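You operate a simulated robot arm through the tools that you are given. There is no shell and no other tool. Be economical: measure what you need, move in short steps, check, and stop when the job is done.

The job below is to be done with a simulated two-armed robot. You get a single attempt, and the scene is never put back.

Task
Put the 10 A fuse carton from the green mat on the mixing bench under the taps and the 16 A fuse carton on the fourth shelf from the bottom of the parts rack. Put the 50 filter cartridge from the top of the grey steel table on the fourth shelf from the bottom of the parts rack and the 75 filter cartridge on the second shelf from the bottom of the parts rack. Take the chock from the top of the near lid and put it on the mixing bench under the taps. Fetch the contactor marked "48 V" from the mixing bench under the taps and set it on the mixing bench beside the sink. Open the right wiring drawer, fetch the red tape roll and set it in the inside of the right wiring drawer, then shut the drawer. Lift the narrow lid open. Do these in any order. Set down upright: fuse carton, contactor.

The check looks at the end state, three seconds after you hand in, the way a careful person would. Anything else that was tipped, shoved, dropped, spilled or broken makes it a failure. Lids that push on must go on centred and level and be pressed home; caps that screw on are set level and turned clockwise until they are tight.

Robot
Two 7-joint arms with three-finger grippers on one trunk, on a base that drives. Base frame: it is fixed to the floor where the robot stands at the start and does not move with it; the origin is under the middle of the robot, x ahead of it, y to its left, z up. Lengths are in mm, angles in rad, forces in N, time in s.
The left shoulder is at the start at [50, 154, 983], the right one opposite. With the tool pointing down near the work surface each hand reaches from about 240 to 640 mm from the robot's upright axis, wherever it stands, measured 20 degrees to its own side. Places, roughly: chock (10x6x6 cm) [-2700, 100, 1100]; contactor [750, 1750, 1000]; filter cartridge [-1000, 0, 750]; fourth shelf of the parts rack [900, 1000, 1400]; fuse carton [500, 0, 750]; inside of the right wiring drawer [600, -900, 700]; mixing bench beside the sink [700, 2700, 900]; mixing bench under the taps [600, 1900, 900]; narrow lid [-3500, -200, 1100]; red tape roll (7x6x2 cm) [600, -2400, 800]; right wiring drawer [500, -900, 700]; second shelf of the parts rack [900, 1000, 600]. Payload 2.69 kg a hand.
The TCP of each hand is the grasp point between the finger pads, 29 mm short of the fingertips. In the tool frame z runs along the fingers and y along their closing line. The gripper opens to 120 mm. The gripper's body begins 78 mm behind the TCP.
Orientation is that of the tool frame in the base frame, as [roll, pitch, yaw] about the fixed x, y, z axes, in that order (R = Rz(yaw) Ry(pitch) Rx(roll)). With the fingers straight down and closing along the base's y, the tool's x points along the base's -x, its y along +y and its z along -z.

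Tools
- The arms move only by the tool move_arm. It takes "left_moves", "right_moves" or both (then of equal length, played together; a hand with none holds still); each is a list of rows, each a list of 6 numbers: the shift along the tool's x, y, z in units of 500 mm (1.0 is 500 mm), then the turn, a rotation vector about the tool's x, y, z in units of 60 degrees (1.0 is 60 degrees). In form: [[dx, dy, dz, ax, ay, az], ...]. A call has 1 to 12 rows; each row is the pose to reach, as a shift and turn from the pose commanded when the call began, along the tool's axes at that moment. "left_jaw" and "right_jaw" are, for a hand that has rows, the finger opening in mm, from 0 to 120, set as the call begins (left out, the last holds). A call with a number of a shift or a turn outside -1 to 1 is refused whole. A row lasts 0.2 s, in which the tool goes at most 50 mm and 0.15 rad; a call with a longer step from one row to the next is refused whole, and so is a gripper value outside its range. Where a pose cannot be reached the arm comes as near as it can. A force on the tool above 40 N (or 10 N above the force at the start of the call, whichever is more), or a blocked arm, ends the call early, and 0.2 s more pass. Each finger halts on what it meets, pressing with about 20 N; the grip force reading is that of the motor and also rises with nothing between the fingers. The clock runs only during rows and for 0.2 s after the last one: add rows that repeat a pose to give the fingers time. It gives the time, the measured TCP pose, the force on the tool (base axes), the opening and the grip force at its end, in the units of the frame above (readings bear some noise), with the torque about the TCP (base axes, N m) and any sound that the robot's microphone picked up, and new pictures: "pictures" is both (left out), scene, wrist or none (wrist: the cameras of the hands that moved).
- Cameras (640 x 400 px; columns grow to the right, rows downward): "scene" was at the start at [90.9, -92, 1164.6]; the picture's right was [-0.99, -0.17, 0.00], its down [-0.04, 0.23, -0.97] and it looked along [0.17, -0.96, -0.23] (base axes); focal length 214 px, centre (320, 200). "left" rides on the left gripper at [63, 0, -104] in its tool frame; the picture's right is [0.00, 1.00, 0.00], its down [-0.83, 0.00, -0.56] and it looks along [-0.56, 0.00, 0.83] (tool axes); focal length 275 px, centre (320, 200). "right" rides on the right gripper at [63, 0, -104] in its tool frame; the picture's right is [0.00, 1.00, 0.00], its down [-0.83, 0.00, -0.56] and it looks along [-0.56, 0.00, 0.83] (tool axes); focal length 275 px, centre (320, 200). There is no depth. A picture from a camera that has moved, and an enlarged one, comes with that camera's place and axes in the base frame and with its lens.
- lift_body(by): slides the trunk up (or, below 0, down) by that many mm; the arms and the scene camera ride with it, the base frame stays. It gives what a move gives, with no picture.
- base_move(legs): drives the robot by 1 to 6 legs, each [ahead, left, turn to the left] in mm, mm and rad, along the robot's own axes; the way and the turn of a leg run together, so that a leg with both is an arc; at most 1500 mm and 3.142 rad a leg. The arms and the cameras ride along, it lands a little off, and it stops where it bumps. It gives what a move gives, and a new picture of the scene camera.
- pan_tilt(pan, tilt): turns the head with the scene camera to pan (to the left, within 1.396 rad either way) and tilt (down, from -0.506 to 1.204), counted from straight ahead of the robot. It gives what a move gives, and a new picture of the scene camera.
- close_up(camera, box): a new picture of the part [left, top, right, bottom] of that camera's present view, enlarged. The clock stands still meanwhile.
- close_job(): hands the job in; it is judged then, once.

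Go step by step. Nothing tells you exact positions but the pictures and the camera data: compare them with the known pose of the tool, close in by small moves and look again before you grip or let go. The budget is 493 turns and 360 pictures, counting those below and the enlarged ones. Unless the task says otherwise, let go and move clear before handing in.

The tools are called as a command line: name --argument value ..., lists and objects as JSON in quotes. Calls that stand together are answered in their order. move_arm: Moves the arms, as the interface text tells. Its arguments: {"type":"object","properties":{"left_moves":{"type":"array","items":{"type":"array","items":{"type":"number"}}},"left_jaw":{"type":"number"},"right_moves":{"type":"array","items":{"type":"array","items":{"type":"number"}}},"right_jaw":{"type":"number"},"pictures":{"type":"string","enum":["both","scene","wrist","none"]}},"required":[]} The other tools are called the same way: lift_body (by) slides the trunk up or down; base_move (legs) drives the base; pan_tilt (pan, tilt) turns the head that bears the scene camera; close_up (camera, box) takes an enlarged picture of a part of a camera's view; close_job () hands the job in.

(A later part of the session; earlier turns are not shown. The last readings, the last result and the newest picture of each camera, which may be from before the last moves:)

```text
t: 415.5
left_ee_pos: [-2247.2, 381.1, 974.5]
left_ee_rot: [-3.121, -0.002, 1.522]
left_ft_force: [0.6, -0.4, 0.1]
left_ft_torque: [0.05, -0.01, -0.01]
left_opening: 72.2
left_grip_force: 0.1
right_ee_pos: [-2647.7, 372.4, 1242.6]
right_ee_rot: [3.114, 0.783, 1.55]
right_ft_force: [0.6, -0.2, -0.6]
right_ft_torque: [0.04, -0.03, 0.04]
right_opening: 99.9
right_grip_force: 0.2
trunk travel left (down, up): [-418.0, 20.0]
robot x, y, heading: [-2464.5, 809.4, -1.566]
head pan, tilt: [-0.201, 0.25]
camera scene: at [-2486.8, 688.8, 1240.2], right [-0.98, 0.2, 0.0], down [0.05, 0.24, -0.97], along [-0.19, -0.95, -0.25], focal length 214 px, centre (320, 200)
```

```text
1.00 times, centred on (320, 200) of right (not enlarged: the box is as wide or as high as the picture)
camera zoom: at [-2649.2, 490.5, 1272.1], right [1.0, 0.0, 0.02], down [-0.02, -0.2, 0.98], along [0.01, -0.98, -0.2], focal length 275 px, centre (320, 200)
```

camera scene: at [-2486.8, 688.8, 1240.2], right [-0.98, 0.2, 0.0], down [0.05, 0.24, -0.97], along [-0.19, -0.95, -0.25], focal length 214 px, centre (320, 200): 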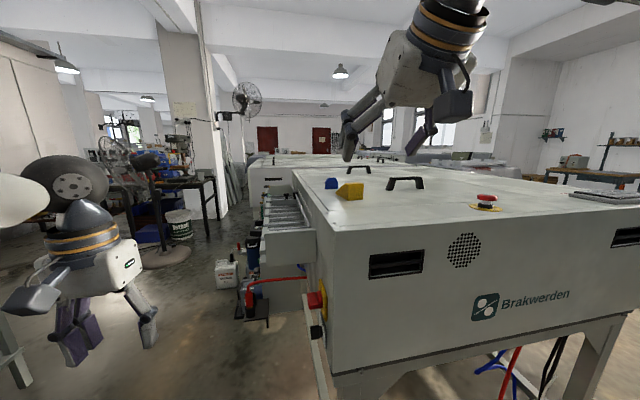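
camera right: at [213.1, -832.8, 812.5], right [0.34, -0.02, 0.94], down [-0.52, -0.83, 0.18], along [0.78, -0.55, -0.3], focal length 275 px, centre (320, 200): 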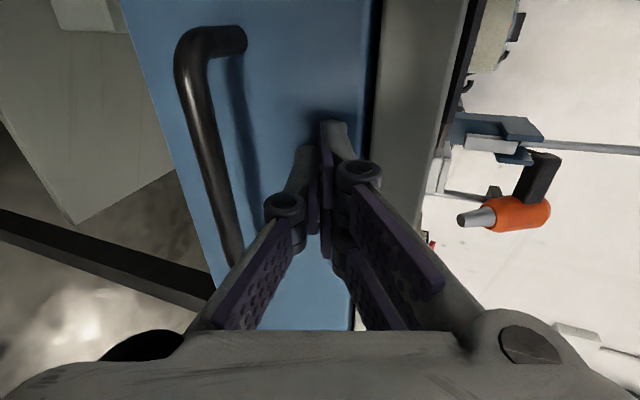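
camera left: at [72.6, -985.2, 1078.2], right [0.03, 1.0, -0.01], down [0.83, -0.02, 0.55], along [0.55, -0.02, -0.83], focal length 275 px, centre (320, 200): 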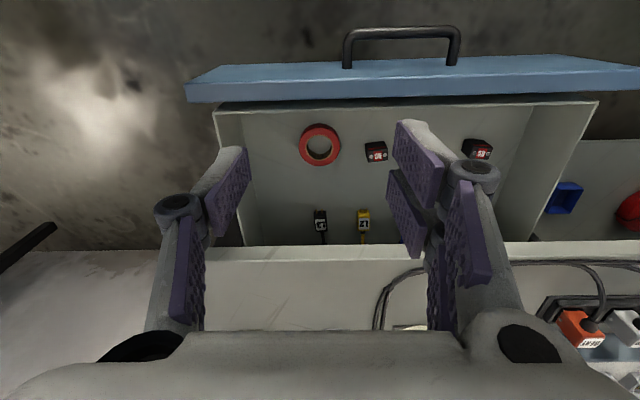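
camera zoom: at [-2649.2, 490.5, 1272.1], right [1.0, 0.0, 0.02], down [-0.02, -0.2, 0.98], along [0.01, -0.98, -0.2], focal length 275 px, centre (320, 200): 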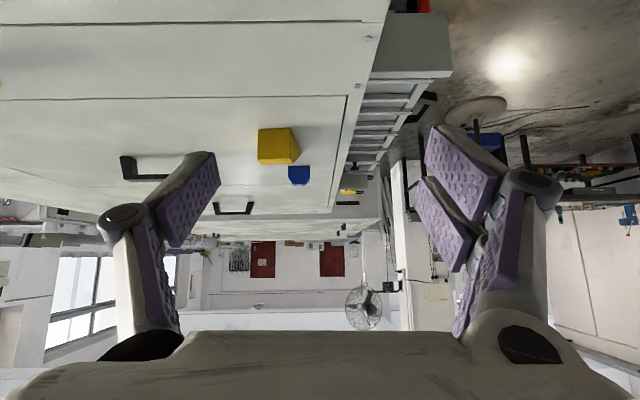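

close_up --camera "right" --box '[230, 110, 330, 200]'

```text
4.44 times, centred on (280, 155) of right
camera zoom: at [-2649.2, 490.5, 1272.1], right [1.0, 0.0, 0.02], down [-0.02, -0.2, 0.98], along [0.01, -0.98, -0.2], focal length 1224 px, centre (498, 400)
```

zoom: 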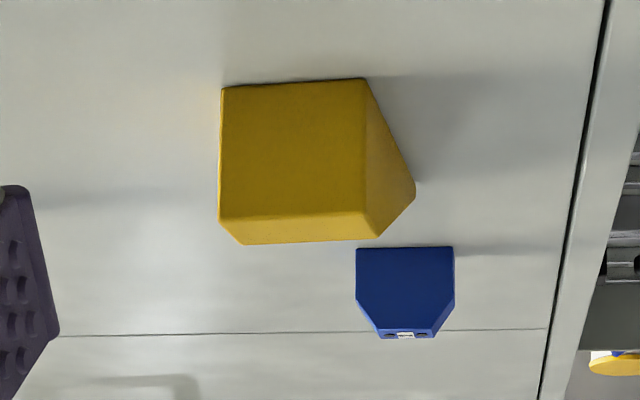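

The chock's tall end faces me and it is about 50–60 mm wide, so a 45° approach closing along x suits it. I drive in a little and move to pre-grasp.

base_move --legs '[[60, 0, 0]]'

move_arm --right_moves '[[-0.035, -0.03, 0.07, -0.017, 0, -0.017], [-0.07, -0.061, 0.14, -0.034, 0, -0.034], [-0.105, -0.092, 0.21, -0.051, 0, -0.051], [-0.139, -0.122, 0.283, -0.0675, 0, -0.0675]]' --pictures "wrist"

```text
t: 416.4
left_ee_pos: [-2247.0, 322.1, 974.3]
left_ee_rot: [-3.123, -0.002, 1.523]
left_ft_force: [0.5, -0.1, -0.2]
left_ft_torque: [0.05, -0.01, -0.02]
left_opening: 72.1
left_grip_force: 0.1
right_ee_pos: [-2648.5, 315.0, 1240.6]
right_ee_rot: [3.114, 0.784, 1.55]
right_ft_force: [0.7, -1.0, -1.0]
right_ft_torque: [0.04, -0.03, -0.01]
right_opening: 99.9
right_grip_force: 0.2
trunk travel left (down, up): [-418.0, 20.0]
robot x, y, heading: [-2467.2, 746.9, -1.572]
head pan, tilt: [-0.201, 0.25]
camera scene: at [-2486.9, 630.0, 1240.1], right [-0.98, 0.2, 0.0], down [0.05, 0.24, -0.97], along [-0.19, -0.95, -0.25], focal length 214 px, centre (320, 200)
```

scene: 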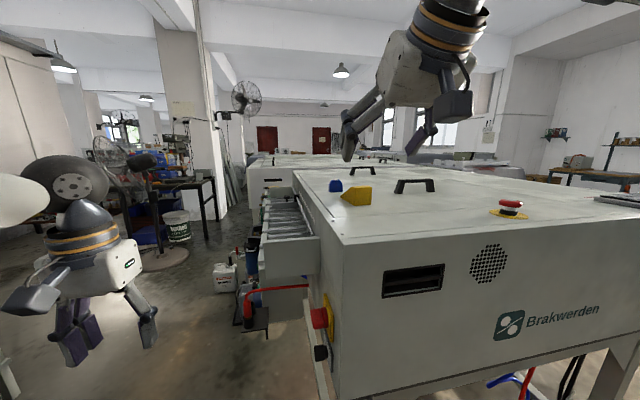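

```text
t: 417.4
left_ee_pos: [-2247.5, 323.5, 974.3]
left_ee_rot: [-3.122, -0.004, 1.525]
left_ft_force: [-0.3, 0.1, 0.2]
left_ft_torque: [-0.02, 0.0, -0.04]
left_opening: 72.2
left_grip_force: 0.0
right_ee_pos: [-2709.8, 165.2, 1186.9]
right_ee_rot: [3.113, 0.784, 1.65]
right_ft_force: [0.2, -0.5, 0.2]
right_ft_torque: [0.02, 0.01, 0.02]
right_opening: 99.9
right_grip_force: 0.1
trunk travel left (down, up): [-418.0, 20.0]
robot x, y, heading: [-2466.1, 748.2, -1.573]
head pan, tilt: [-0.201, 0.25]
camera right: at [-2723.3, 281.1, 1217.0], right [0.99, 0.1, 0.02], down [0.0, -0.19, 0.98], along [0.1, -0.98, -0.19], focal length 275 px, centre (320, 200)
```

right: 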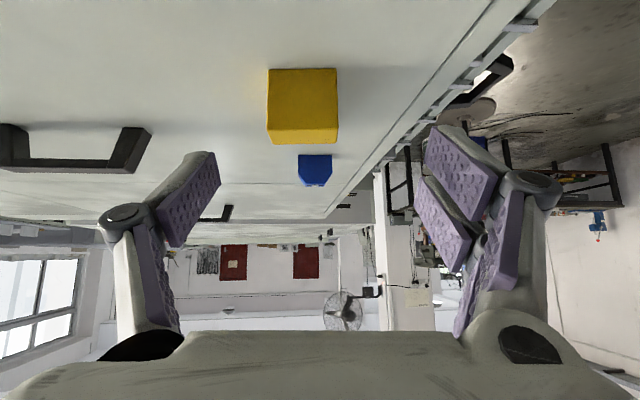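

The chock's face is about 232 mm ahead; top surface z≈1064. I move the base 30 mm closer and advance to it.

base_move --legs '[[30, 0, 0]]'

move_arm --right_moves '[[-0.0, -0.03, 0.06, 0, 0, 0], [-0.002, -0.03, 0.14, 0, 0, 0], [-0.004, -0.03, 0.21, 0, 0, 0]]' --pictures "wrist"

```text
t: 418.3
left_ee_pos: [-2246.7, 292.1, 974.4]
left_ee_rot: [-3.123, -0.002, 1.523]
left_ft_force: [0.6, -1.0, -0.4]
left_ft_torque: [0.02, -0.01, 0.0]
left_opening: 72.1
left_grip_force: 0.1
right_ee_pos: [-2709.6, 136.4, 1187.3]
right_ee_rot: [3.115, 0.785, 1.65]
right_ft_force: [0.7, 0.2, 0.0]
right_ft_torque: [-0.01, 0.01, 0.0]
right_opening: 100.0
right_grip_force: 0.0
trunk travel left (down, up): [-418.0, 20.0]
robot x, y, heading: [-2469.3, 720.1, -1.573]
head pan, tilt: [-0.201, 0.25]
camera scene: at [-2486.8, 600.4, 1240.2], right [-0.98, 0.2, 0.0], down [0.05, 0.24, -0.97], along [-0.19, -0.95, -0.25], focal length 214 px, centre (320, 200)
```

scene: 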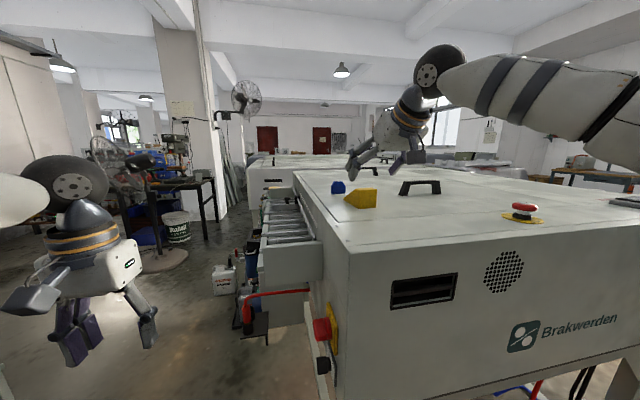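

```text
t: 419.1
left_ee_pos: [-2246.0, 292.8, 974.7]
left_ee_rot: [-3.122, -0.004, 1.522]
left_ft_force: [0.0, -0.2, -0.1]
left_ft_torque: [-0.02, -0.02, 0.03]
left_opening: 72.4
left_grip_force: 0.1
right_ee_pos: [-2717.4, 58.8, 1114.7]
right_ee_rot: [3.114, 0.786, 1.651]
right_ft_force: [0.7, 0.7, 0.0]
right_ft_torque: [0.03, 0.0, 0.01]
right_opening: 100.0
right_grip_force: 0.1
trunk travel left (down, up): [-418.0, 20.0]
robot x, y, heading: [-2470.2, 722.9, -1.573]
head pan, tilt: [-0.201, 0.25]
camera right: at [-2730.7, 175.4, 1144.5], right [0.99, 0.1, 0.02], down [0.0, -0.19, 0.98], along [0.1, -0.98, -0.19], focal length 275 px, centre (320, 200)
```

right: 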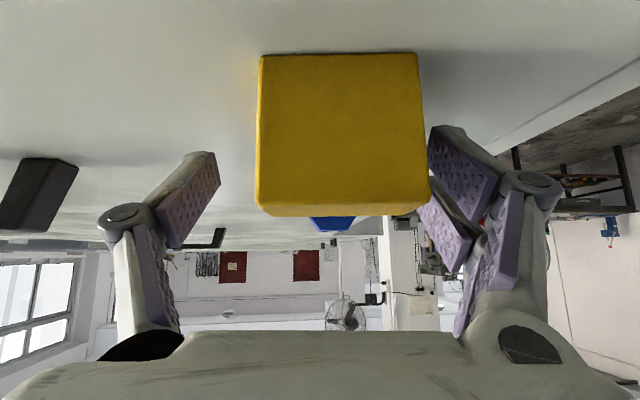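

I shift 8 mm, settle slightly lower and close.

move_arm --right_moves '[[0, 0.016, 0, 0, 0, 0], [0.006, 0.016, 0.03, 0, 0, 0]]' --pictures "none"

move_arm --right_moves '[[0, 0, 0, 0, 0, 0], [0, 0, 0, 0, 0, 0], [0, 0, 0, 0, 0, 0]]' --right_jaw 45 --pictures "wrist"

```text
t: 419.7
left_ee_pos: [-2245.3, 295.2, 975.9]
left_ee_rot: [-3.123, -0.001, 1.525]
left_ft_force: [-0.2, 0.3, 0.6]
left_ft_torque: [0.05, 0.02, 0.05]
left_opening: 71.9
left_grip_force: 0.0
right_ee_pos: [-2706.4, 52.2, 1105.2]
right_ee_rot: [3.112, 0.791, 1.649]
right_ft_force: [0.0, 0.0, 9.7]
right_ft_torque: [0.09, -0.53, 0.07]
right_opening: 103.9
right_grip_force: 2.4
trunk travel left (down, up): [-418.0, 20.0]
robot x, y, heading: [-2468.6, 719.8, -1.57]
head pan, tilt: [-0.201, 0.25]
```

```text
t: 420.4
left_ee_pos: [-2246.1, 297.0, 975.0]
left_ee_rot: [-3.122, -0.001, 1.525]
left_ft_force: [0.3, 0.3, 0.5]
left_ft_torque: [0.01, 0.01, -0.02]
left_opening: 72.0
left_grip_force: 0.1
right_ee_pos: [-2702.2, 54.2, 1113.8]
right_ee_rot: [3.1, 0.812, 1.647]
right_ft_force: [4.7, 3.7, 25.6]
right_ft_torque: [0.07, -0.92, 0.19]
right_opening: 53.3
right_grip_force: 5.9
trunk travel left (down, up): [-418.0, 20.0]
robot x, y, heading: [-2465.0, 721.3, -1.569]
head pan, tilt: [-0.201, 0.25]
stopped in row 3 (right hand): the force on the tool passed its limit at 41 N (the readings are from after the stop); the commanded pose is now the measured one
camera right: at [-2715.8, 171.1, 1140.4], right [0.99, 0.11, 0.03], down [-0.01, -0.17, 0.99], along [0.11, -0.98, -0.17], focal length 275 px, centre (320, 200)
```

right: 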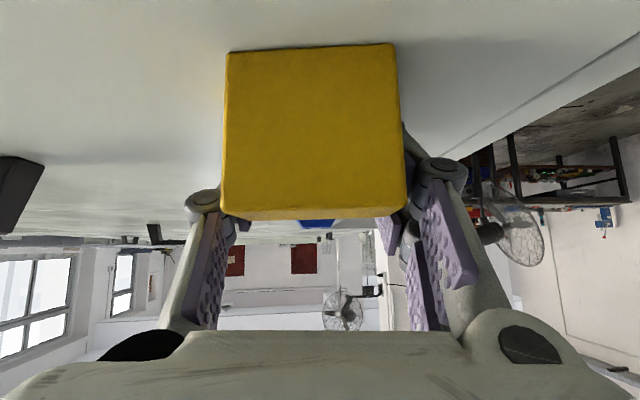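

Gripped, with the tips resting on the lid. I lift.

move_arm --right_moves '[[-0.02, 0, -0.02, 0, 0, 0], [-0.06, 0, -0.06, 0, 0, 0], [-0.11, 0, -0.11, 0, 0, 0], [-0.15, 0, -0.16, 0, 0, 0]]' --right_jaw 40 --pictures "wrist"

```text
t: 421.4
left_ee_pos: [-2245.8, 295.1, 975.8]
left_ee_rot: [-3.122, 0.001, 1.525]
left_ft_force: [1.0, 0.5, -0.4]
left_ft_torque: [-0.02, 0.06, -0.01]
left_opening: 72.1
left_grip_force: 0.0
right_ee_pos: [-2687.3, 76.5, 1206.4]
right_ee_rot: [3.11, 0.803, 1.649]
right_ft_force: [0.1, -0.1, -1.5]
right_ft_torque: [0.03, 0.03, -0.05]
right_opening: 52.1
right_grip_force: 20.0
right hand out of reach, approached as far as the arm can: row 3, 4
trunk travel left (down, up): [-418.0, 20.0]
robot x, y, heading: [-2466.4, 716.8, -1.57]
head pan, tilt: [-0.201, 0.25]
camera right: at [-2700.7, 193.9, 1234.0], right [0.99, 0.1, 0.02], down [0.0, -0.18, 0.98], along [0.11, -0.98, -0.18], focal length 275 px, centre (320, 200)
```

right: 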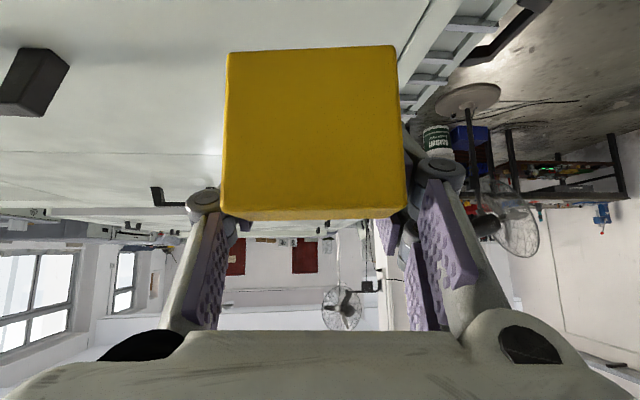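

The chock is held. I back off clear of the machine and travel along it to view the narrow lid.

base_move --legs '[[-380, 0, 0], [0, -980, 0]]'

pan_tilt --pan 0.1 --tilt 0.3

```text
t: 431.3
left_ee_pos: [-3245.8, 674.9, 974.1]
left_ee_rot: [-3.122, -0.002, 1.512]
left_ft_force: [-0.7, 0.8, 0.7]
left_ft_torque: [0.0, -0.02, 0.0]
left_opening: 72.2
left_grip_force: 0.0
right_ee_pos: [-3690.3, 460.5, 1204.1]
right_ee_rot: [3.107, 0.802, 1.635]
right_ft_force: [0.6, 0.1, -2.1]
right_ft_torque: [-0.02, 0.0, 0.02]
right_opening: 51.8
right_grip_force: 20.5
trunk travel left (down, up): [-418.0, 20.0]
robot x, y, heading: [-3461.2, 1103.1, -1.584]
head pan, tilt: [-0.201, 0.25]
camera scene: at [-3481.1, 984.7, 1240.2], right [-0.98, 0.21, 0.0], down [0.05, 0.24, -0.97], along [-0.2, -0.95, -0.25], focal length 214 px, centre (320, 200)
```

scene: 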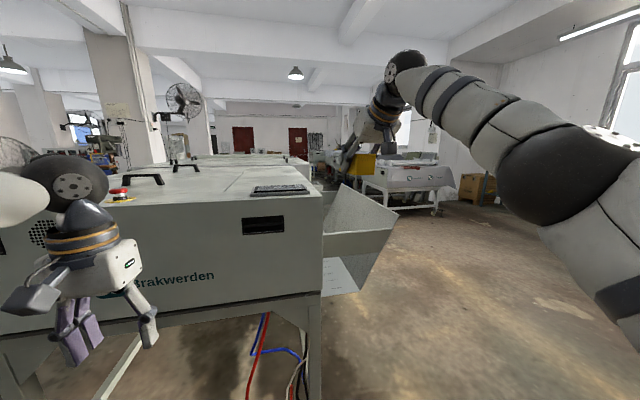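

```text
t: 432.1
left_ee_pos: [-3244.3, 674.9, 974.3]
left_ee_rot: [-3.121, -0.002, 1.512]
left_ft_force: [0.3, -0.5, 0.3]
left_ft_torque: [-0.02, 0.02, 0.0]
left_opening: 72.0
left_grip_force: 0.1
right_ee_pos: [-3689.1, 459.7, 1205.2]
right_ee_rot: [3.107, 0.801, 1.637]
right_ft_force: [-0.3, 0.5, -2.4]
right_ft_torque: [-0.04, 0.01, 0.01]
right_opening: 51.8
right_grip_force: 19.7
trunk travel left (down, up): [-418.0, 20.0]
robot x, y, heading: [-3459.8, 1106.4, -1.581]
head pan, tilt: [0.099, 0.3]
camera scene: at [-3453.2, 982.9, 1235.5], right [-1.0, -0.09, 0.0], down [-0.03, 0.29, -0.96], along [0.08, -0.95, -0.3], focal length 214 px, centre (320, 200)
```

scene: 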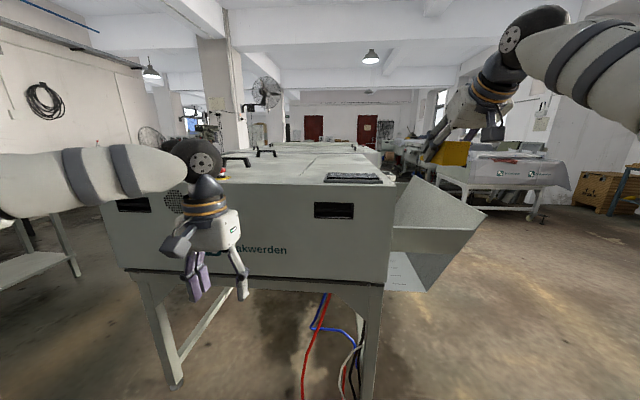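

The machine ends near x≈-3618. I raise the left hand with a 45° tilt and move in to see the lids from above.

move_arm --left_moves '[[-0.01, 0, -0.075, 0, -0.107, 0], [-0.02, 0, -0.15, 0, -0.214, 0], [-0.03, 0, -0.225, 0, -0.321, 0], [-0.04, 0, -0.3, 0, -0.428, 0], [-0.05, 0, -0.375, 0, -0.535, 0], [-0.06, 0, -0.45, 0, -0.642, 0], [-0.06, 0, -0.52, 0, -0.75, 0]]' --left_jaw 60 --pictures "none"

base_move --legs '[[280, 0, 0.01]]'

close_up --camera "left" --box '[0, 0, 640, 400]'

```text
t: 433.7
left_ee_pos: [-3241.5, 646.5, 1236.5]
left_ee_rot: [-3.115, 0.785, 1.532]
left_ft_force: [0.1, 0.1, -0.6]
left_ft_torque: [0.0, -0.03, 0.0]
left_opening: 60.1
left_grip_force: 0.0
right_ee_pos: [-3689.8, 461.6, 1205.5]
right_ee_rot: [3.107, 0.8, 1.637]
right_ft_force: [-0.4, 0.4, -3.0]
right_ft_torque: [0.0, -0.01, 0.0]
right_opening: 51.8
right_grip_force: 20.2
trunk travel left (down, up): [-418.0, 20.0]
robot x, y, heading: [-3460.5, 1100.1, -1.584]
head pan, tilt: [0.099, 0.3]
```

```text
t: 435.7
left_ee_pos: [-3235.1, 365.3, 1234.1]
left_ee_rot: [-3.113, 0.781, 1.546]
left_ft_force: [1.0, -0.2, 0.3]
left_ft_torque: [0.02, 0.02, -0.01]
left_opening: 60.1
left_grip_force: 0.0
right_ee_pos: [-3683.0, 173.4, 1204.5]
right_ee_rot: [3.107, 0.801, 1.649]
right_ft_force: [-0.4, -0.9, -2.3]
right_ft_torque: [-0.05, 0.0, 0.04]
right_opening: 51.7
right_grip_force: 19.9
trunk travel left (down, up): [-418.0, 20.0]
robot x, y, heading: [-3464.0, 820.1, -1.567]
head pan, tilt: [0.099, 0.3]
camera scene: at [-3452.6, 699.5, 1235.5], right [-0.99, -0.1, 0.0], down [-0.03, 0.29, -0.96], along [0.1, -0.95, -0.3], focal length 214 px, centre (320, 200)
```

scene: 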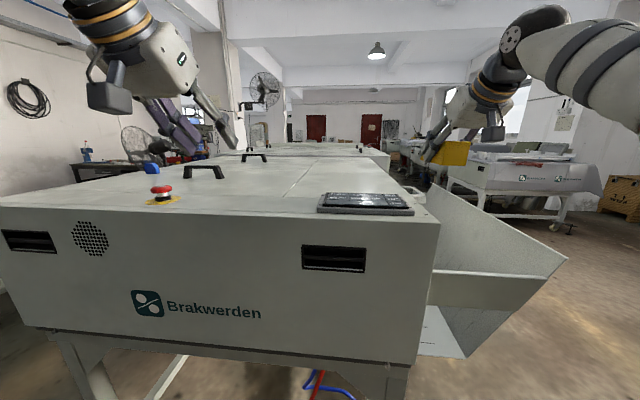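

```text
1.00 times, centred on (320, 200) of left (not enlarged: the box is as wide or as high as the picture)
camera zoom: at [-3229.9, 484.6, 1263.4], right [1.0, -0.05, -0.02], down [0.01, -0.2, 0.98], along [-0.05, -0.98, -0.2], focal length 275 px, centre (320, 200)
```

zoom: 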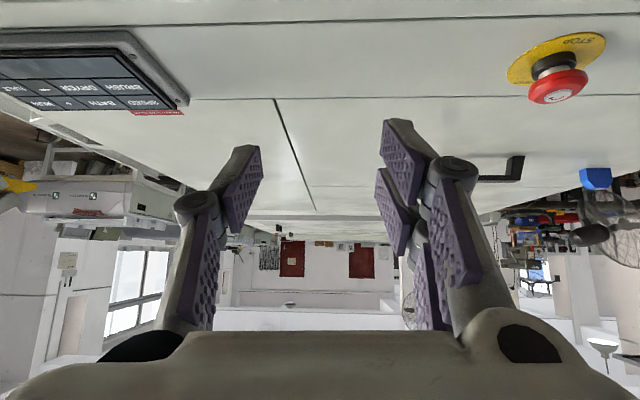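

The seam between the near and narrow lids is at x≈-3307. I zoom to find the narrow lid's handle and edge.

close_up --camera "scene" --box '[200, 130, 440, 230]'

close_up --camera "left" --box '[100, 80, 340, 230]'

```text
2.67 times, centred on (320, 180) of scene
camera zoom: at [-3452.6, 699.5, 1235.5], right [-0.99, -0.1, 0.0], down [-0.03, 0.29, -0.96], along [0.1, -0.95, -0.3], focal length 572 px, centre (320, 253)
```

zoom: 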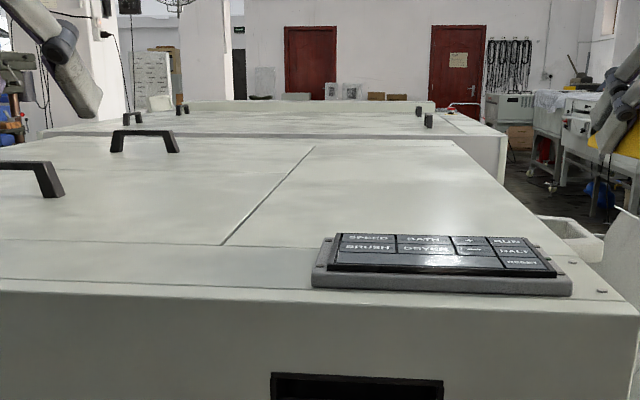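

```text
2.67 times, centred on (220, 155) of left
camera zoom: at [-3229.9, 484.6, 1263.4], right [1.0, -0.05, -0.02], down [0.01, -0.2, 0.98], along [-0.05, -0.98, -0.2], focal length 734 px, centre (587, 320)
```

zoom: 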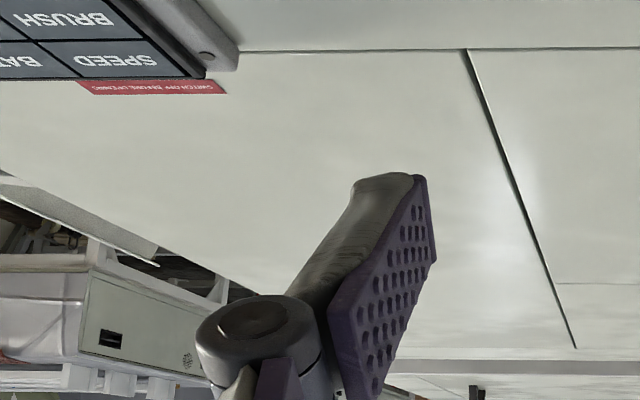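

close_up --camera "right" --box '[0, 0, 640, 400]'

```text
1.00 times, centred on (320, 200) of right (not enlarged: the box is as wide or as high as the picture)
camera zoom: at [-3695.4, 291.2, 1232.1], right [0.99, 0.11, 0.02], down [0.0, -0.18, 0.98], along [0.11, -0.98, -0.18], focal length 275 px, centre (320, 200)
```

zoom: 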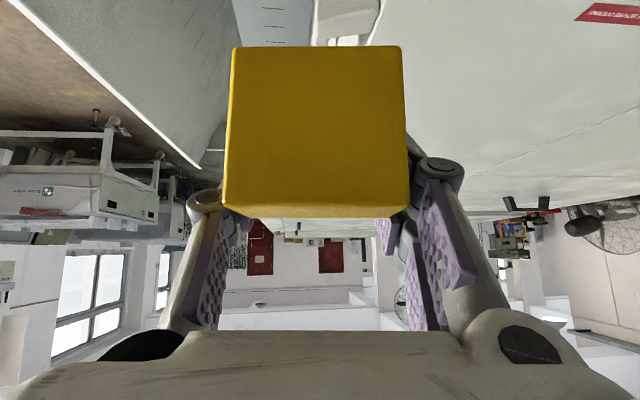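

close_up --camera "right" --box '[200, 0, 440, 150]'

```text
2.67 times, centred on (320, 75) of right
camera zoom: at [-3695.4, 291.2, 1232.1], right [0.99, 0.11, 0.02], down [0.0, -0.18, 0.98], along [0.11, -0.98, -0.18], focal length 734 px, centre (320, 533)
```

zoom: 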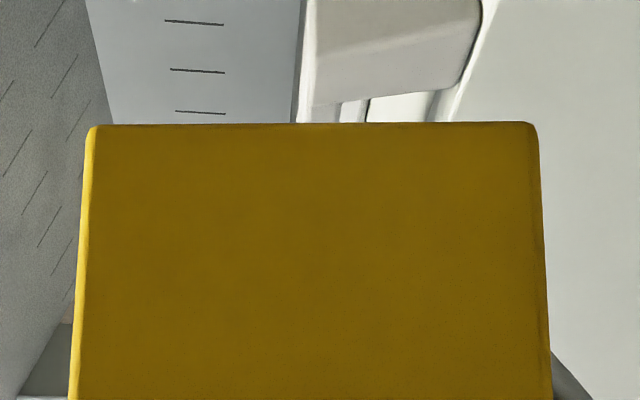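

A lip seems to stick out at the lid's -x edge, partly hidden by the chock. I shift right so the left hand's camera can see that end.

base_move --legs '[[0, -430, 0]]'

close_up --camera "left" --box '[0, 0, 640, 400]'

```text
t: 439.6
left_ee_pos: [-3661.4, 364.7, 1235.8]
left_ee_rot: [-3.114, 0.783, 1.563]
left_ft_force: [0.1, 0.5, 0.1]
left_ft_torque: [0.03, 0.0, 0.0]
left_opening: 59.9
left_grip_force: 0.1
right_ee_pos: [-4106.0, 167.5, 1204.5]
right_ee_rot: [3.107, 0.801, 1.666]
right_ft_force: [0.6, 0.0, -2.1]
right_ft_torque: [0.01, -0.05, 0.02]
right_opening: 51.6
right_grip_force: 19.6
trunk travel left (down, up): [-418.0, 20.0]
robot x, y, heading: [-3894.9, 816.5, -1.555]
head pan, tilt: [0.099, 0.3]
camera scene: at [-3883.9, 695.6, 1235.5], right [-0.99, -0.12, 0.0], down [-0.03, 0.29, -0.96], along [0.11, -0.95, -0.3], focal length 214 px, centre (320, 200)
```

scene: 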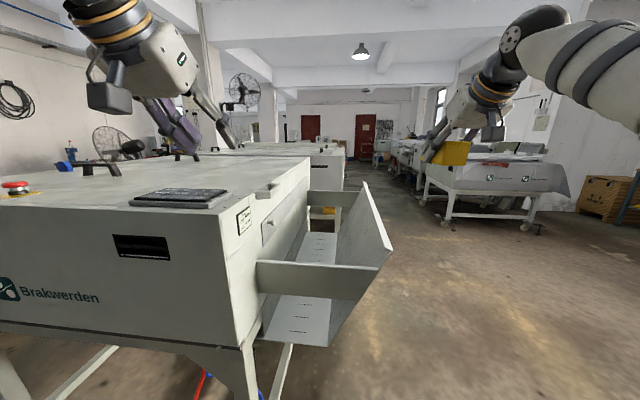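

```text
1.00 times, centred on (320, 200) of left (not enlarged: the box is as wide or as high as the picture)
camera zoom: at [-3658.1, 484.0, 1263.5], right [1.0, -0.03, -0.02], down [0.01, -0.2, 0.98], along [-0.03, -0.98, -0.2], focal length 275 px, centre (320, 200)
```

zoom: 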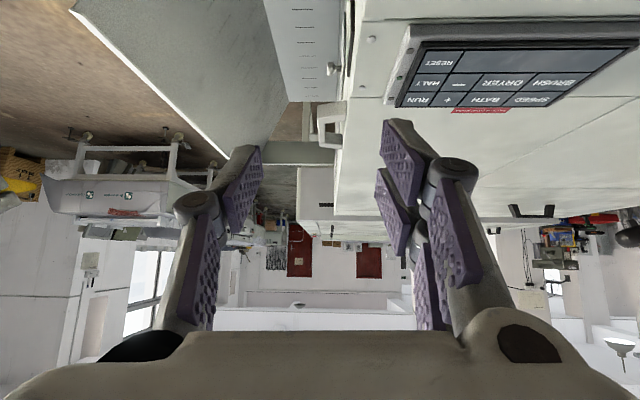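

close_up --camera "left" --box '[280, 60, 400, 180]'

close_up --camera "scene" --box '[200, 150, 340, 260]'

```text
3.33 times, centred on (340, 120) of left
camera zoom: at [-3658.1, 484.0, 1263.5], right [1.0, -0.03, -0.02], down [0.01, -0.2, 0.98], along [-0.03, -0.98, -0.2], focal length 918 px, centre (253, 467)
```

zoom: 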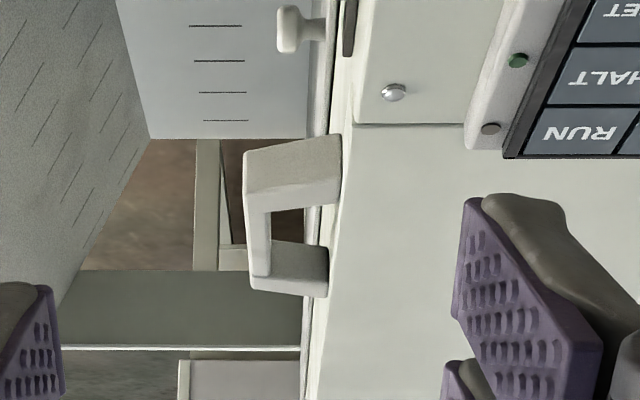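

```text
3.64 times, centred on (270, 205) of scene
camera zoom: at [-3883.9, 695.6, 1235.5], right [-0.99, -0.12, 0.0], down [-0.03, 0.29, -0.96], along [0.11, -0.95, -0.3], focal length 780 px, centre (502, 182)
```

zoom: 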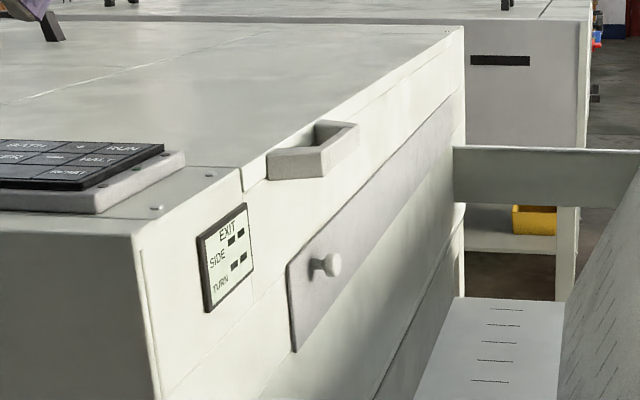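

The narrow lid has a loop handle sticking out at its -x edge, near (-3655, 120→-20, ~1055). I'll hook the left fingertips under its front arm and lift. First I flatten and roll the left hand.

move_arm --left_moves '[[0, 0, -0.03, 0, -0.14, 0], [0, 0, -0.06, 0, -0.283, 0]]' --left_jaw 0 --pictures "none"

move_arm --left_moves '[[0, 0, 0, 0, 0, -0.125], [0, 0, 0, 0, 0, -0.25], [0, 0, 0, 0, 0, -0.375], [0, 0, 0, 0, 0, -0.5], [0, 0, 0, 0, 0, -0.625], [0, 0, 0, 0, 0, -0.75]]' --pictures "none"

move_arm --left_moves '[[0, 0, 0, 0, 0, -0.125], [0, 0, 0, 0, 0, -0.25], [0, 0, 0, 0, 0, -0.375], [0, 0, 0, 0, 0, -0.5], [0, 0, 0, 0, 0, -0.625], [0, 0, 0, 0, 0, -0.75]]' --pictures "wrist"

```text
t: 440.1
left_ee_pos: [-3661.5, 386.5, 1257.6]
left_ee_rot: [-3.101, 1.08, 1.58]
left_ft_force: [0.0, 1.2, 0.0]
left_ft_torque: [0.0, -0.02, 0.02]
left_opening: 0.0
left_grip_force: 19.8
right_ee_pos: [-4105.3, 166.2, 1204.3]
right_ee_rot: [3.107, 0.802, 1.664]
right_ft_force: [0.7, -0.1, -2.5]
right_ft_torque: [-0.06, 0.0, -0.01]
right_opening: 51.6
right_grip_force: 19.9
trunk travel left (down, up): [-418.0, 20.0]
robot x, y, heading: [-3896.8, 817.3, -1.557]
head pan, tilt: [0.099, 0.3]
```

```text
t: 441.6
left_ee_pos: [-3661.9, 385.1, 1255.1]
left_ee_rot: [-2.207, 0.652, 2.681]
left_ft_force: [0.8, -1.2, -0.1]
left_ft_torque: [0.0, 0.0, 0.01]
left_opening: 0.0
left_grip_force: 20.8
right_ee_pos: [-4105.3, 167.4, 1204.1]
right_ee_rot: [3.106, 0.802, 1.664]
right_ft_force: [0.4, 0.1, -1.4]
right_ft_torque: [0.05, 0.01, 0.0]
right_opening: 51.7
right_grip_force: 20.0
trunk travel left (down, up): [-418.0, 20.0]
robot x, y, heading: [-3895.4, 815.0, -1.56]
head pan, tilt: [0.099, 0.3]
```

```text
t: 442.9
left_ee_pos: [-3662.0, 386.0, 1257.5]
left_ee_rot: [-2.063, -0.023, 3.114]
left_ft_force: [1.1, 0.5, -0.3]
left_ft_torque: [-0.02, 0.02, 0.02]
left_opening: 0.0
left_grip_force: 19.6
right_ee_pos: [-4105.5, 167.4, 1205.0]
right_ee_rot: [3.107, 0.8, 1.666]
right_ft_force: [0.2, 0.6, -2.2]
right_ft_torque: [0.0, 0.01, 0.01]
right_opening: 51.7
right_grip_force: 20.1
trunk travel left (down, up): [-418.0, 20.0]
robot x, y, heading: [-3893.3, 817.6, -1.553]
head pan, tilt: [0.099, 0.3]
camera left: at [-3721.5, 480.4, 1306.4], right [0.0, 0.47, -0.88], down [0.85, 0.47, 0.25], along [0.53, -0.75, -0.4], focal length 275 px, centre (320, 200)
```

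left: 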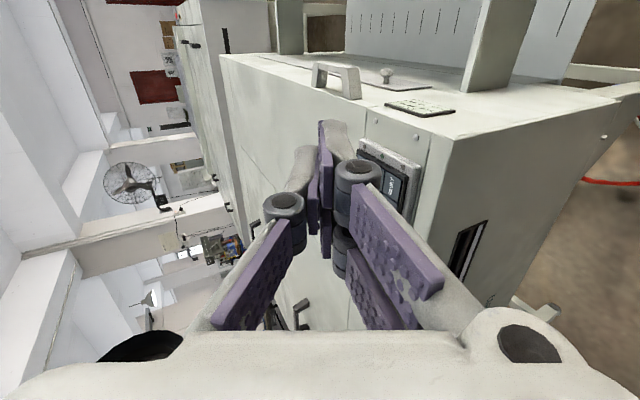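

The loop handle is clearly visible, y from about 128 to -8 at x≈-3637…-3672. I reposition the base and bring the hand outside the machine end, tilted 40° down, ready to slide under the front leg.

base_move --legs '[[90, 150, 0]]'

move_arm --left_moves '[[0.074, 0, 0, 0, 0, 0], [0.148, 0, 0, -0.1, 0, 0], [0.222, 0, 0, -0.2, 0, 0], [0.296, 0, 0, -0.2, 0, 0], [0.296, 0.05, 0.055, -0.2, 0, 0], [0.296, 0.101, 0.11, -0.2, 0, 0], [0.296, 0.15, 0.165, -0.2, 0, 0], [0.296, 0.202, 0.22, -0.2, 0, 0]]' --pictures "both"

```text
t: 444.7
left_ee_pos: [-3512.4, 298.1, 1256.4]
left_ee_rot: [-2.063, -0.019, 3.116]
left_ft_force: [-0.4, -0.2, -0.3]
left_ft_torque: [0.02, 0.0, -0.04]
left_opening: 0.4
left_grip_force: 20.1
right_ee_pos: [-3954.8, 79.2, 1204.8]
right_ee_rot: [3.107, 0.8, 1.667]
right_ft_force: [0.2, -0.3, -2.8]
right_ft_torque: [0.01, 0.0, 0.0]
right_opening: 51.6
right_grip_force: 20.0
trunk travel left (down, up): [-418.0, 20.0]
robot x, y, heading: [-3745.4, 724.4, -1.55]
head pan, tilt: [0.099, 0.3]
camera scene: at [-3734.1, 607.6, 1235.4], right [-0.99, -0.12, 0.0], down [-0.04, 0.29, -0.96], along [0.11, -0.95, -0.3], focal length 214 px, centre (320, 200)
```

scene: 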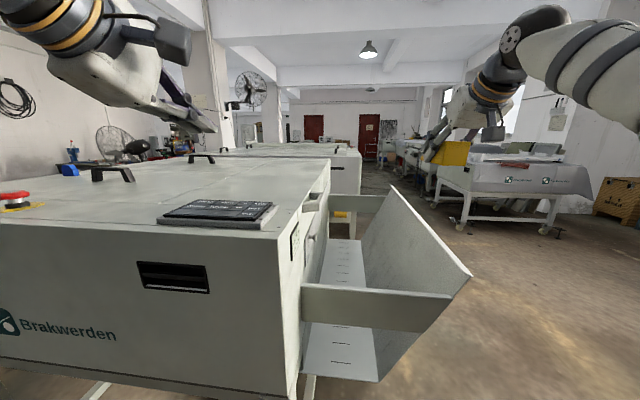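

```text
t: 446.5
left_ee_pos: [-3663.5, 252.0, 1117.7]
left_ee_rot: [-2.273, -0.018, 3.113]
left_ft_force: [0.2, -0.1, 0.2]
left_ft_torque: [0.0, -0.03, -0.02]
left_opening: 0.0
left_grip_force: 19.8
right_ee_pos: [-3954.9, 78.9, 1205.0]
right_ee_rot: [3.107, 0.8, 1.665]
right_ft_force: [0.2, 0.8, -2.6]
right_ft_torque: [0.01, -0.01, 0.0]
right_opening: 51.7
right_grip_force: 20.0
trunk travel left (down, up): [-418.0, 20.0]
robot x, y, heading: [-3743.9, 727.8, -1.547]
head pan, tilt: [0.099, 0.3]
camera scene: at [-3734.6, 607.3, 1235.3], right [-0.99, -0.12, 0.0], down [-0.03, 0.29, -0.96], along [0.11, -0.95, -0.3], focal length 214 px, centre (320, 200)
camera left: at [-3723.4, 334.2, 1185.2], right [0.01, 0.64, -0.76], down [0.85, 0.4, 0.34], along [0.53, -0.65, -0.55], focal length 275 px, centre (320, 200)
```

scene: 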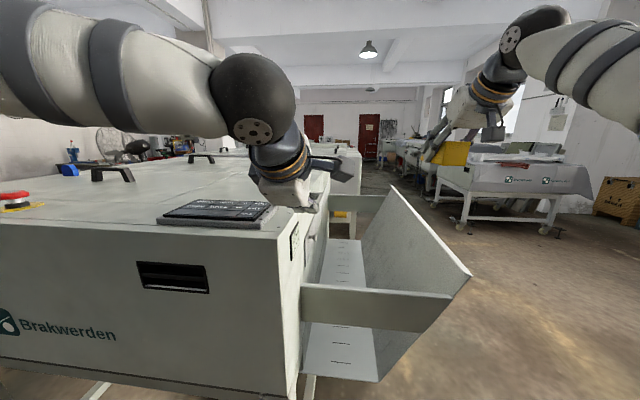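
left: 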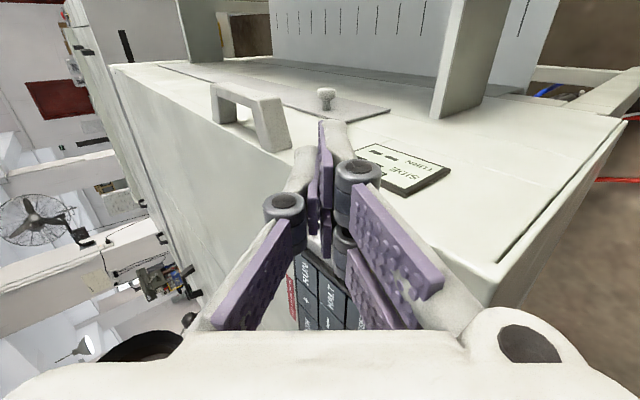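

Handle front leg is at y≈130, top z≈1060. I slide the closed fingertips in beneath it, keeping 15 mm lower.

move_arm --left_moves '[[0, 0.03, 0.0, 0, 0, 0], [0, 0.03, 0.09, 0, 0, 0], [0, 0.03, 0.18, 0, 0, 0], [0, 0.03, 0.26, 0, 0, 0], [0, 0.03, 0.302, 0, 0, 0]]' --pictures "wrist"

```text
t: 447.6
left_ee_pos: [-3671.5, 162.6, 1037.9]
left_ee_rot: [-2.241, -0.02, 3.112]
left_ft_force: [-0.1, 16.4, 34.5]
left_ft_torque: [2.03, -1.76, 0.86]
left_opening: 0.0
left_grip_force: 19.8
right_ee_pos: [-3956.0, 82.2, 1208.0]
right_ee_rot: [3.107, 0.805, 1.667]
right_ft_force: [-0.2, -0.9, -2.7]
right_ft_torque: [0.0, 0.01, 0.0]
right_opening: 51.9
right_grip_force: 19.8
trunk travel left (down, up): [-418.0, 20.0]
robot x, y, heading: [-3746.2, 731.1, -1.55]
head pan, tilt: [0.099, 0.3]
stopped in row 5 (left hand): the force on the tool passed its limit at 54 N (the readings are from after the stop); the commanded pose is now the measured one
camera left: at [-3732.0, 247.2, 1102.9], right [0.01, 0.62, -0.78], down [0.85, 0.41, 0.33], along [0.53, -0.67, -0.53], focal length 275 px, centre (320, 200)
```

left: 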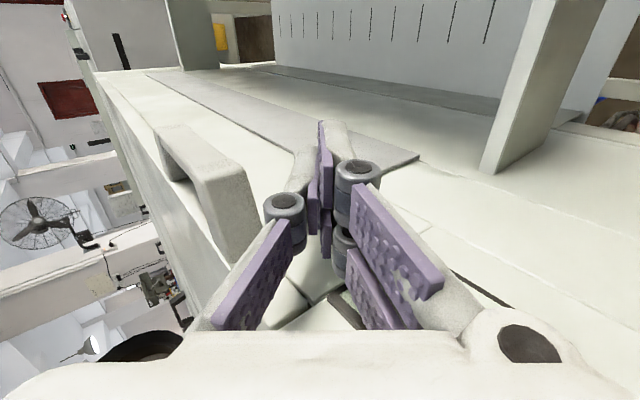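

The gripper body touched the machine's top edge. I back off and yaw the hand 0.5 rad so it comes in from outside the end.

move_arm --left_moves '[[0, 0, -0.07, 0, 0, 0], [0, 0, -0.14, 0, 0, 0], [0.02, 0, -0.14, 0, -0.094, -0.074], [0.04, 0, -0.14, 0, -0.188, -0.148], [0.06, 0, -0.14, 0, -0.281, -0.222], [0.08, 0, -0.14, 0, -0.375, -0.296]]' --pictures "wrist"

```text
t: 449.0
left_ee_pos: [-3708.6, 216.8, 1074.3]
left_ee_rot: [-2.265, -0.009, -2.667]
left_ft_force: [0.8, 0.2, -0.2]
left_ft_torque: [-0.04, 0.0, 0.02]
left_opening: 0.2
left_grip_force: 20.8
right_ee_pos: [-3956.2, 79.1, 1204.9]
right_ee_rot: [3.105, 0.801, 1.666]
right_ft_force: [0.0, -0.1, -2.3]
right_ft_torque: [-0.01, 0.0, 0.01]
right_opening: 51.9
right_grip_force: 20.3
trunk travel left (down, up): [-418.0, 20.0]
robot x, y, heading: [-3748.3, 727.8, -1.549]
head pan, tilt: [0.099, 0.3]
camera left: at [-3801.8, 259.7, 1140.4], right [-0.29, 0.57, -0.77], down [0.55, 0.76, 0.35], along [0.78, -0.32, -0.53], focal length 275 px, centre (320, 200)
```

left: 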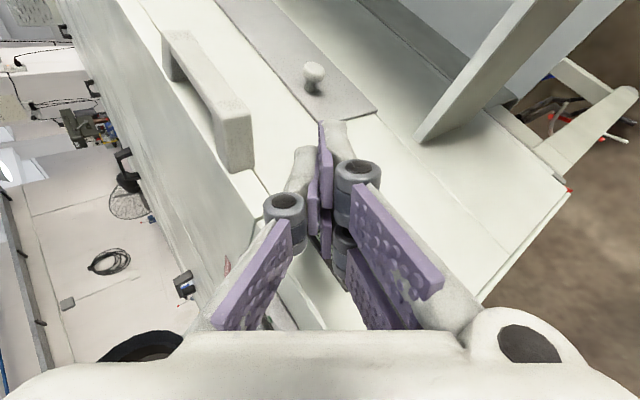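

Now I see the handle band: underside z≈1058, front leg at y≈130. I slide in beneath it, staying low.

move_arm --left_moves '[[-0.015, 0, 0.06, 0, 0, 0], [-0.015, 0, 0.12, 0, 0, 0], [-0.015, 0, 0.179, 0, 0, 0], [-0.015, -0.03, 0.179, 0, 0, 0]]' --pictures "wrist"

```text
t: 450.0
left_ee_pos: [-3667.1, 147.9, 1027.7]
left_ee_rot: [-2.265, -0.008, -2.668]
left_ft_force: [1.4, -0.4, -1.1]
left_ft_torque: [-0.01, -0.01, 0.0]
left_opening: 0.2
left_grip_force: 20.1
right_ee_pos: [-3954.4, 78.8, 1204.5]
right_ee_rot: [3.108, 0.8, 1.667]
right_ft_force: [0.2, -0.3, -2.6]
right_ft_torque: [-0.02, 0.01, -0.03]
right_opening: 51.3
right_grip_force: 20.5
trunk travel left (down, up): [-418.0, 20.0]
robot x, y, heading: [-3747.9, 726.8, -1.552]
head pan, tilt: [0.099, 0.3]
camera left: at [-3759.5, 192.8, 1094.3], right [-0.29, 0.57, -0.77], down [0.55, 0.76, 0.35], along [0.78, -0.32, -0.53], focal length 275 px, centre (320, 200)
```

left: 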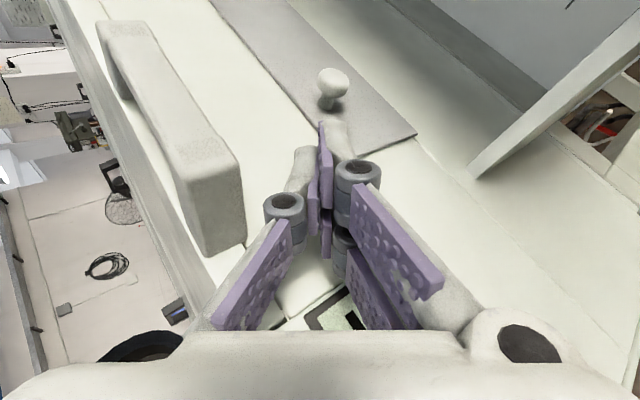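

The leg is directly above the fingers by about 30 mm. I raise to make contact.

move_arm --left_moves '[[0, -0.023, -0.019, 0, 0, 0], [0, -0.046, -0.038, 0, 0, 0], [0, -0.062, -0.051, 0, 0, 0]]' --pictures "wrist"

```text
t: 450.8
left_ee_pos: [-3667.3, 148.3, 1069.1]
left_ee_rot: [-2.265, -0.008, -2.67]
left_ft_force: [-3.3, 7.6, -5.7]
left_ft_torque: [0.06, -0.03, -0.08]
left_opening: 0.0
left_grip_force: 19.9
right_ee_pos: [-3957.1, 79.6, 1205.0]
right_ee_rot: [3.108, 0.802, 1.666]
right_ft_force: [-0.4, -0.5, -1.7]
right_ft_torque: [0.01, 0.02, 0.02]
right_opening: 51.8
right_grip_force: 20.1
trunk travel left (down, up): [-418.0, 20.0]
robot x, y, heading: [-3744.1, 725.3, -1.551]
head pan, tilt: [0.099, 0.3]
camera left: at [-3759.3, 192.8, 1134.5], right [-0.29, 0.57, -0.77], down [0.55, 0.76, 0.35], along [0.78, -0.32, -0.53], focal length 275 px, centre (320, 200)
```

left: 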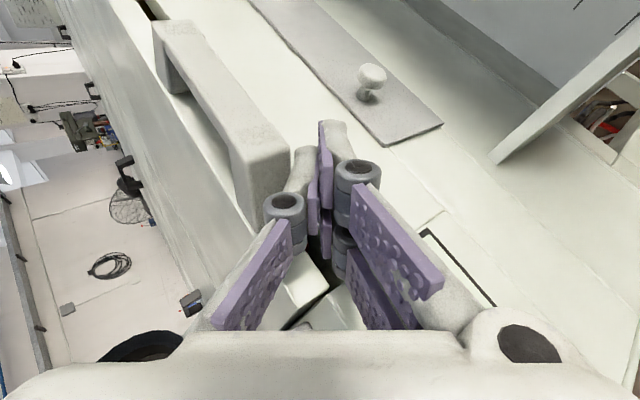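

Contact made. I lift along the lid's arc, about 24 degrees, and watch.

move_arm --left_moves '[[-0.001, -0.038, -0.03, 0, 0, 0], [-0.0055, -0.077, -0.0596, 0, 0, 0], [-0.0127, -0.1165, -0.0874, 0, 0, 0], [-0.0231, -0.1565, -0.1135, 0, 0, 0], [-0.0363, -0.1966, -0.138, 0, 0, 0], [-0.0524, -0.2369, -0.1606, 0, 0, 0]]' --pictures "both"

```text
t: 452.2
left_ee_pos: [-3633.8, 148.4, 1209.4]
left_ee_rot: [-2.266, -0.009, -2.67]
left_ft_force: [0.1, 0.2, -0.3]
left_ft_torque: [-0.01, 0.0, -0.01]
left_opening: 0.0
left_grip_force: 20.2
right_ee_pos: [-3954.8, 78.4, 1204.6]
right_ee_rot: [3.106, 0.802, 1.665]
right_ft_force: [0.2, 0.3, -2.7]
right_ft_torque: [0.01, 0.03, 0.01]
right_opening: 51.5
right_grip_force: 19.9
trunk travel left (down, up): [-418.0, 20.0]
robot x, y, heading: [-3744.0, 728.5, -1.55]
head pan, tilt: [0.099, 0.3]
camera scene: at [-3734.1, 607.9, 1235.4], right [-0.99, -0.12, 0.0], down [-0.04, 0.29, -0.96], along [0.11, -0.95, -0.3], focal length 214 px, centre (320, 200)
camera left: at [-3726.4, 192.1, 1276.3], right [-0.29, 0.57, -0.77], down [0.55, 0.76, 0.35], along [0.78, -0.32, -0.53], focal length 275 px, centre (320, 200)
```

scene: 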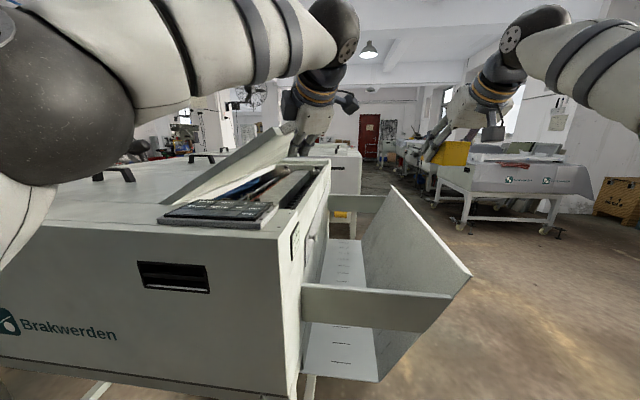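
left: 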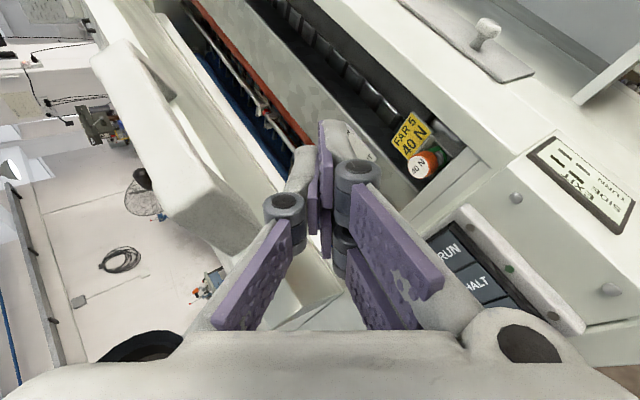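

The lid is rising nicely. I continue along the arc to about 48°, levelling the hand as I go for reach.

move_arm --left_moves '[[-0.0191, -0.0401, -0.0207, 0.055, 0, 0], [-0.0409, -0.0797, -0.0393, 0.11, 0, 0], [-0.0654, -0.1188, -0.0558, 0.165, 0, 0], [-0.0922, -0.1571, -0.0701, 0.22, 0, 0], [-0.1214, -0.1946, -0.0821, 0.275, 0, 0], [-0.1527, -0.2309, -0.0917, 0.33, 0, 0]]' --pictures "both"

```text
t: 453.6
left_ee_pos: [-3547.6, 148.6, 1327.6]
left_ee_rot: [-1.918, -0.008, -2.668]
left_ft_force: [-0.4, -0.7, 0.3]
left_ft_torque: [0.01, -0.03, 0.03]
left_opening: 0.3
left_grip_force: 20.3
right_ee_pos: [-3954.2, 79.9, 1204.5]
right_ee_rot: [3.107, 0.801, 1.668]
right_ft_force: [-0.4, 0.6, -2.3]
right_ft_torque: [0.0, 0.0, 0.02]
right_opening: 51.8
right_grip_force: 20.3
trunk travel left (down, up): [-418.0, 20.0]
robot x, y, heading: [-3743.3, 728.8, -1.551]
head pan, tilt: [0.099, 0.3]
camera scene: at [-3734.1, 608.2, 1235.5], right [-0.99, -0.12, 0.0], down [-0.04, 0.29, -0.96], along [0.11, -0.95, -0.3], focal length 214 px, centre (320, 200)
camera left: at [-3647.7, 208.7, 1362.9], right [-0.16, 0.3, -0.94], down [0.5, 0.84, 0.19], along [0.85, -0.44, -0.29], focal length 275 px, centre (320, 200)
```

scene: 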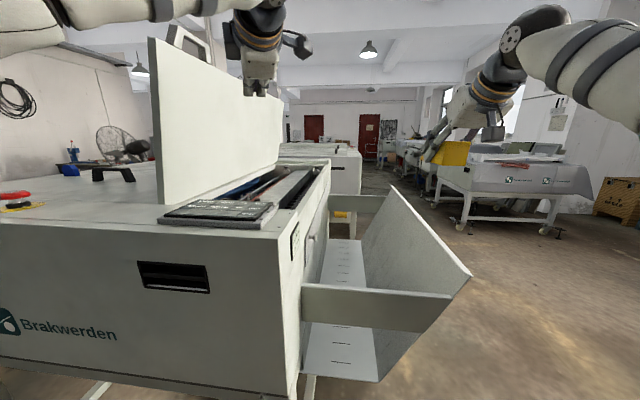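
left: 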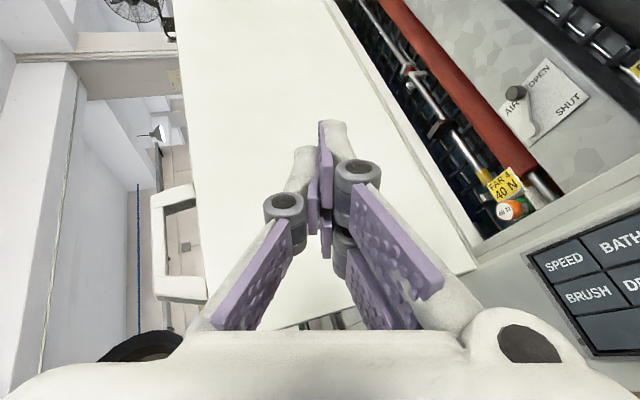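

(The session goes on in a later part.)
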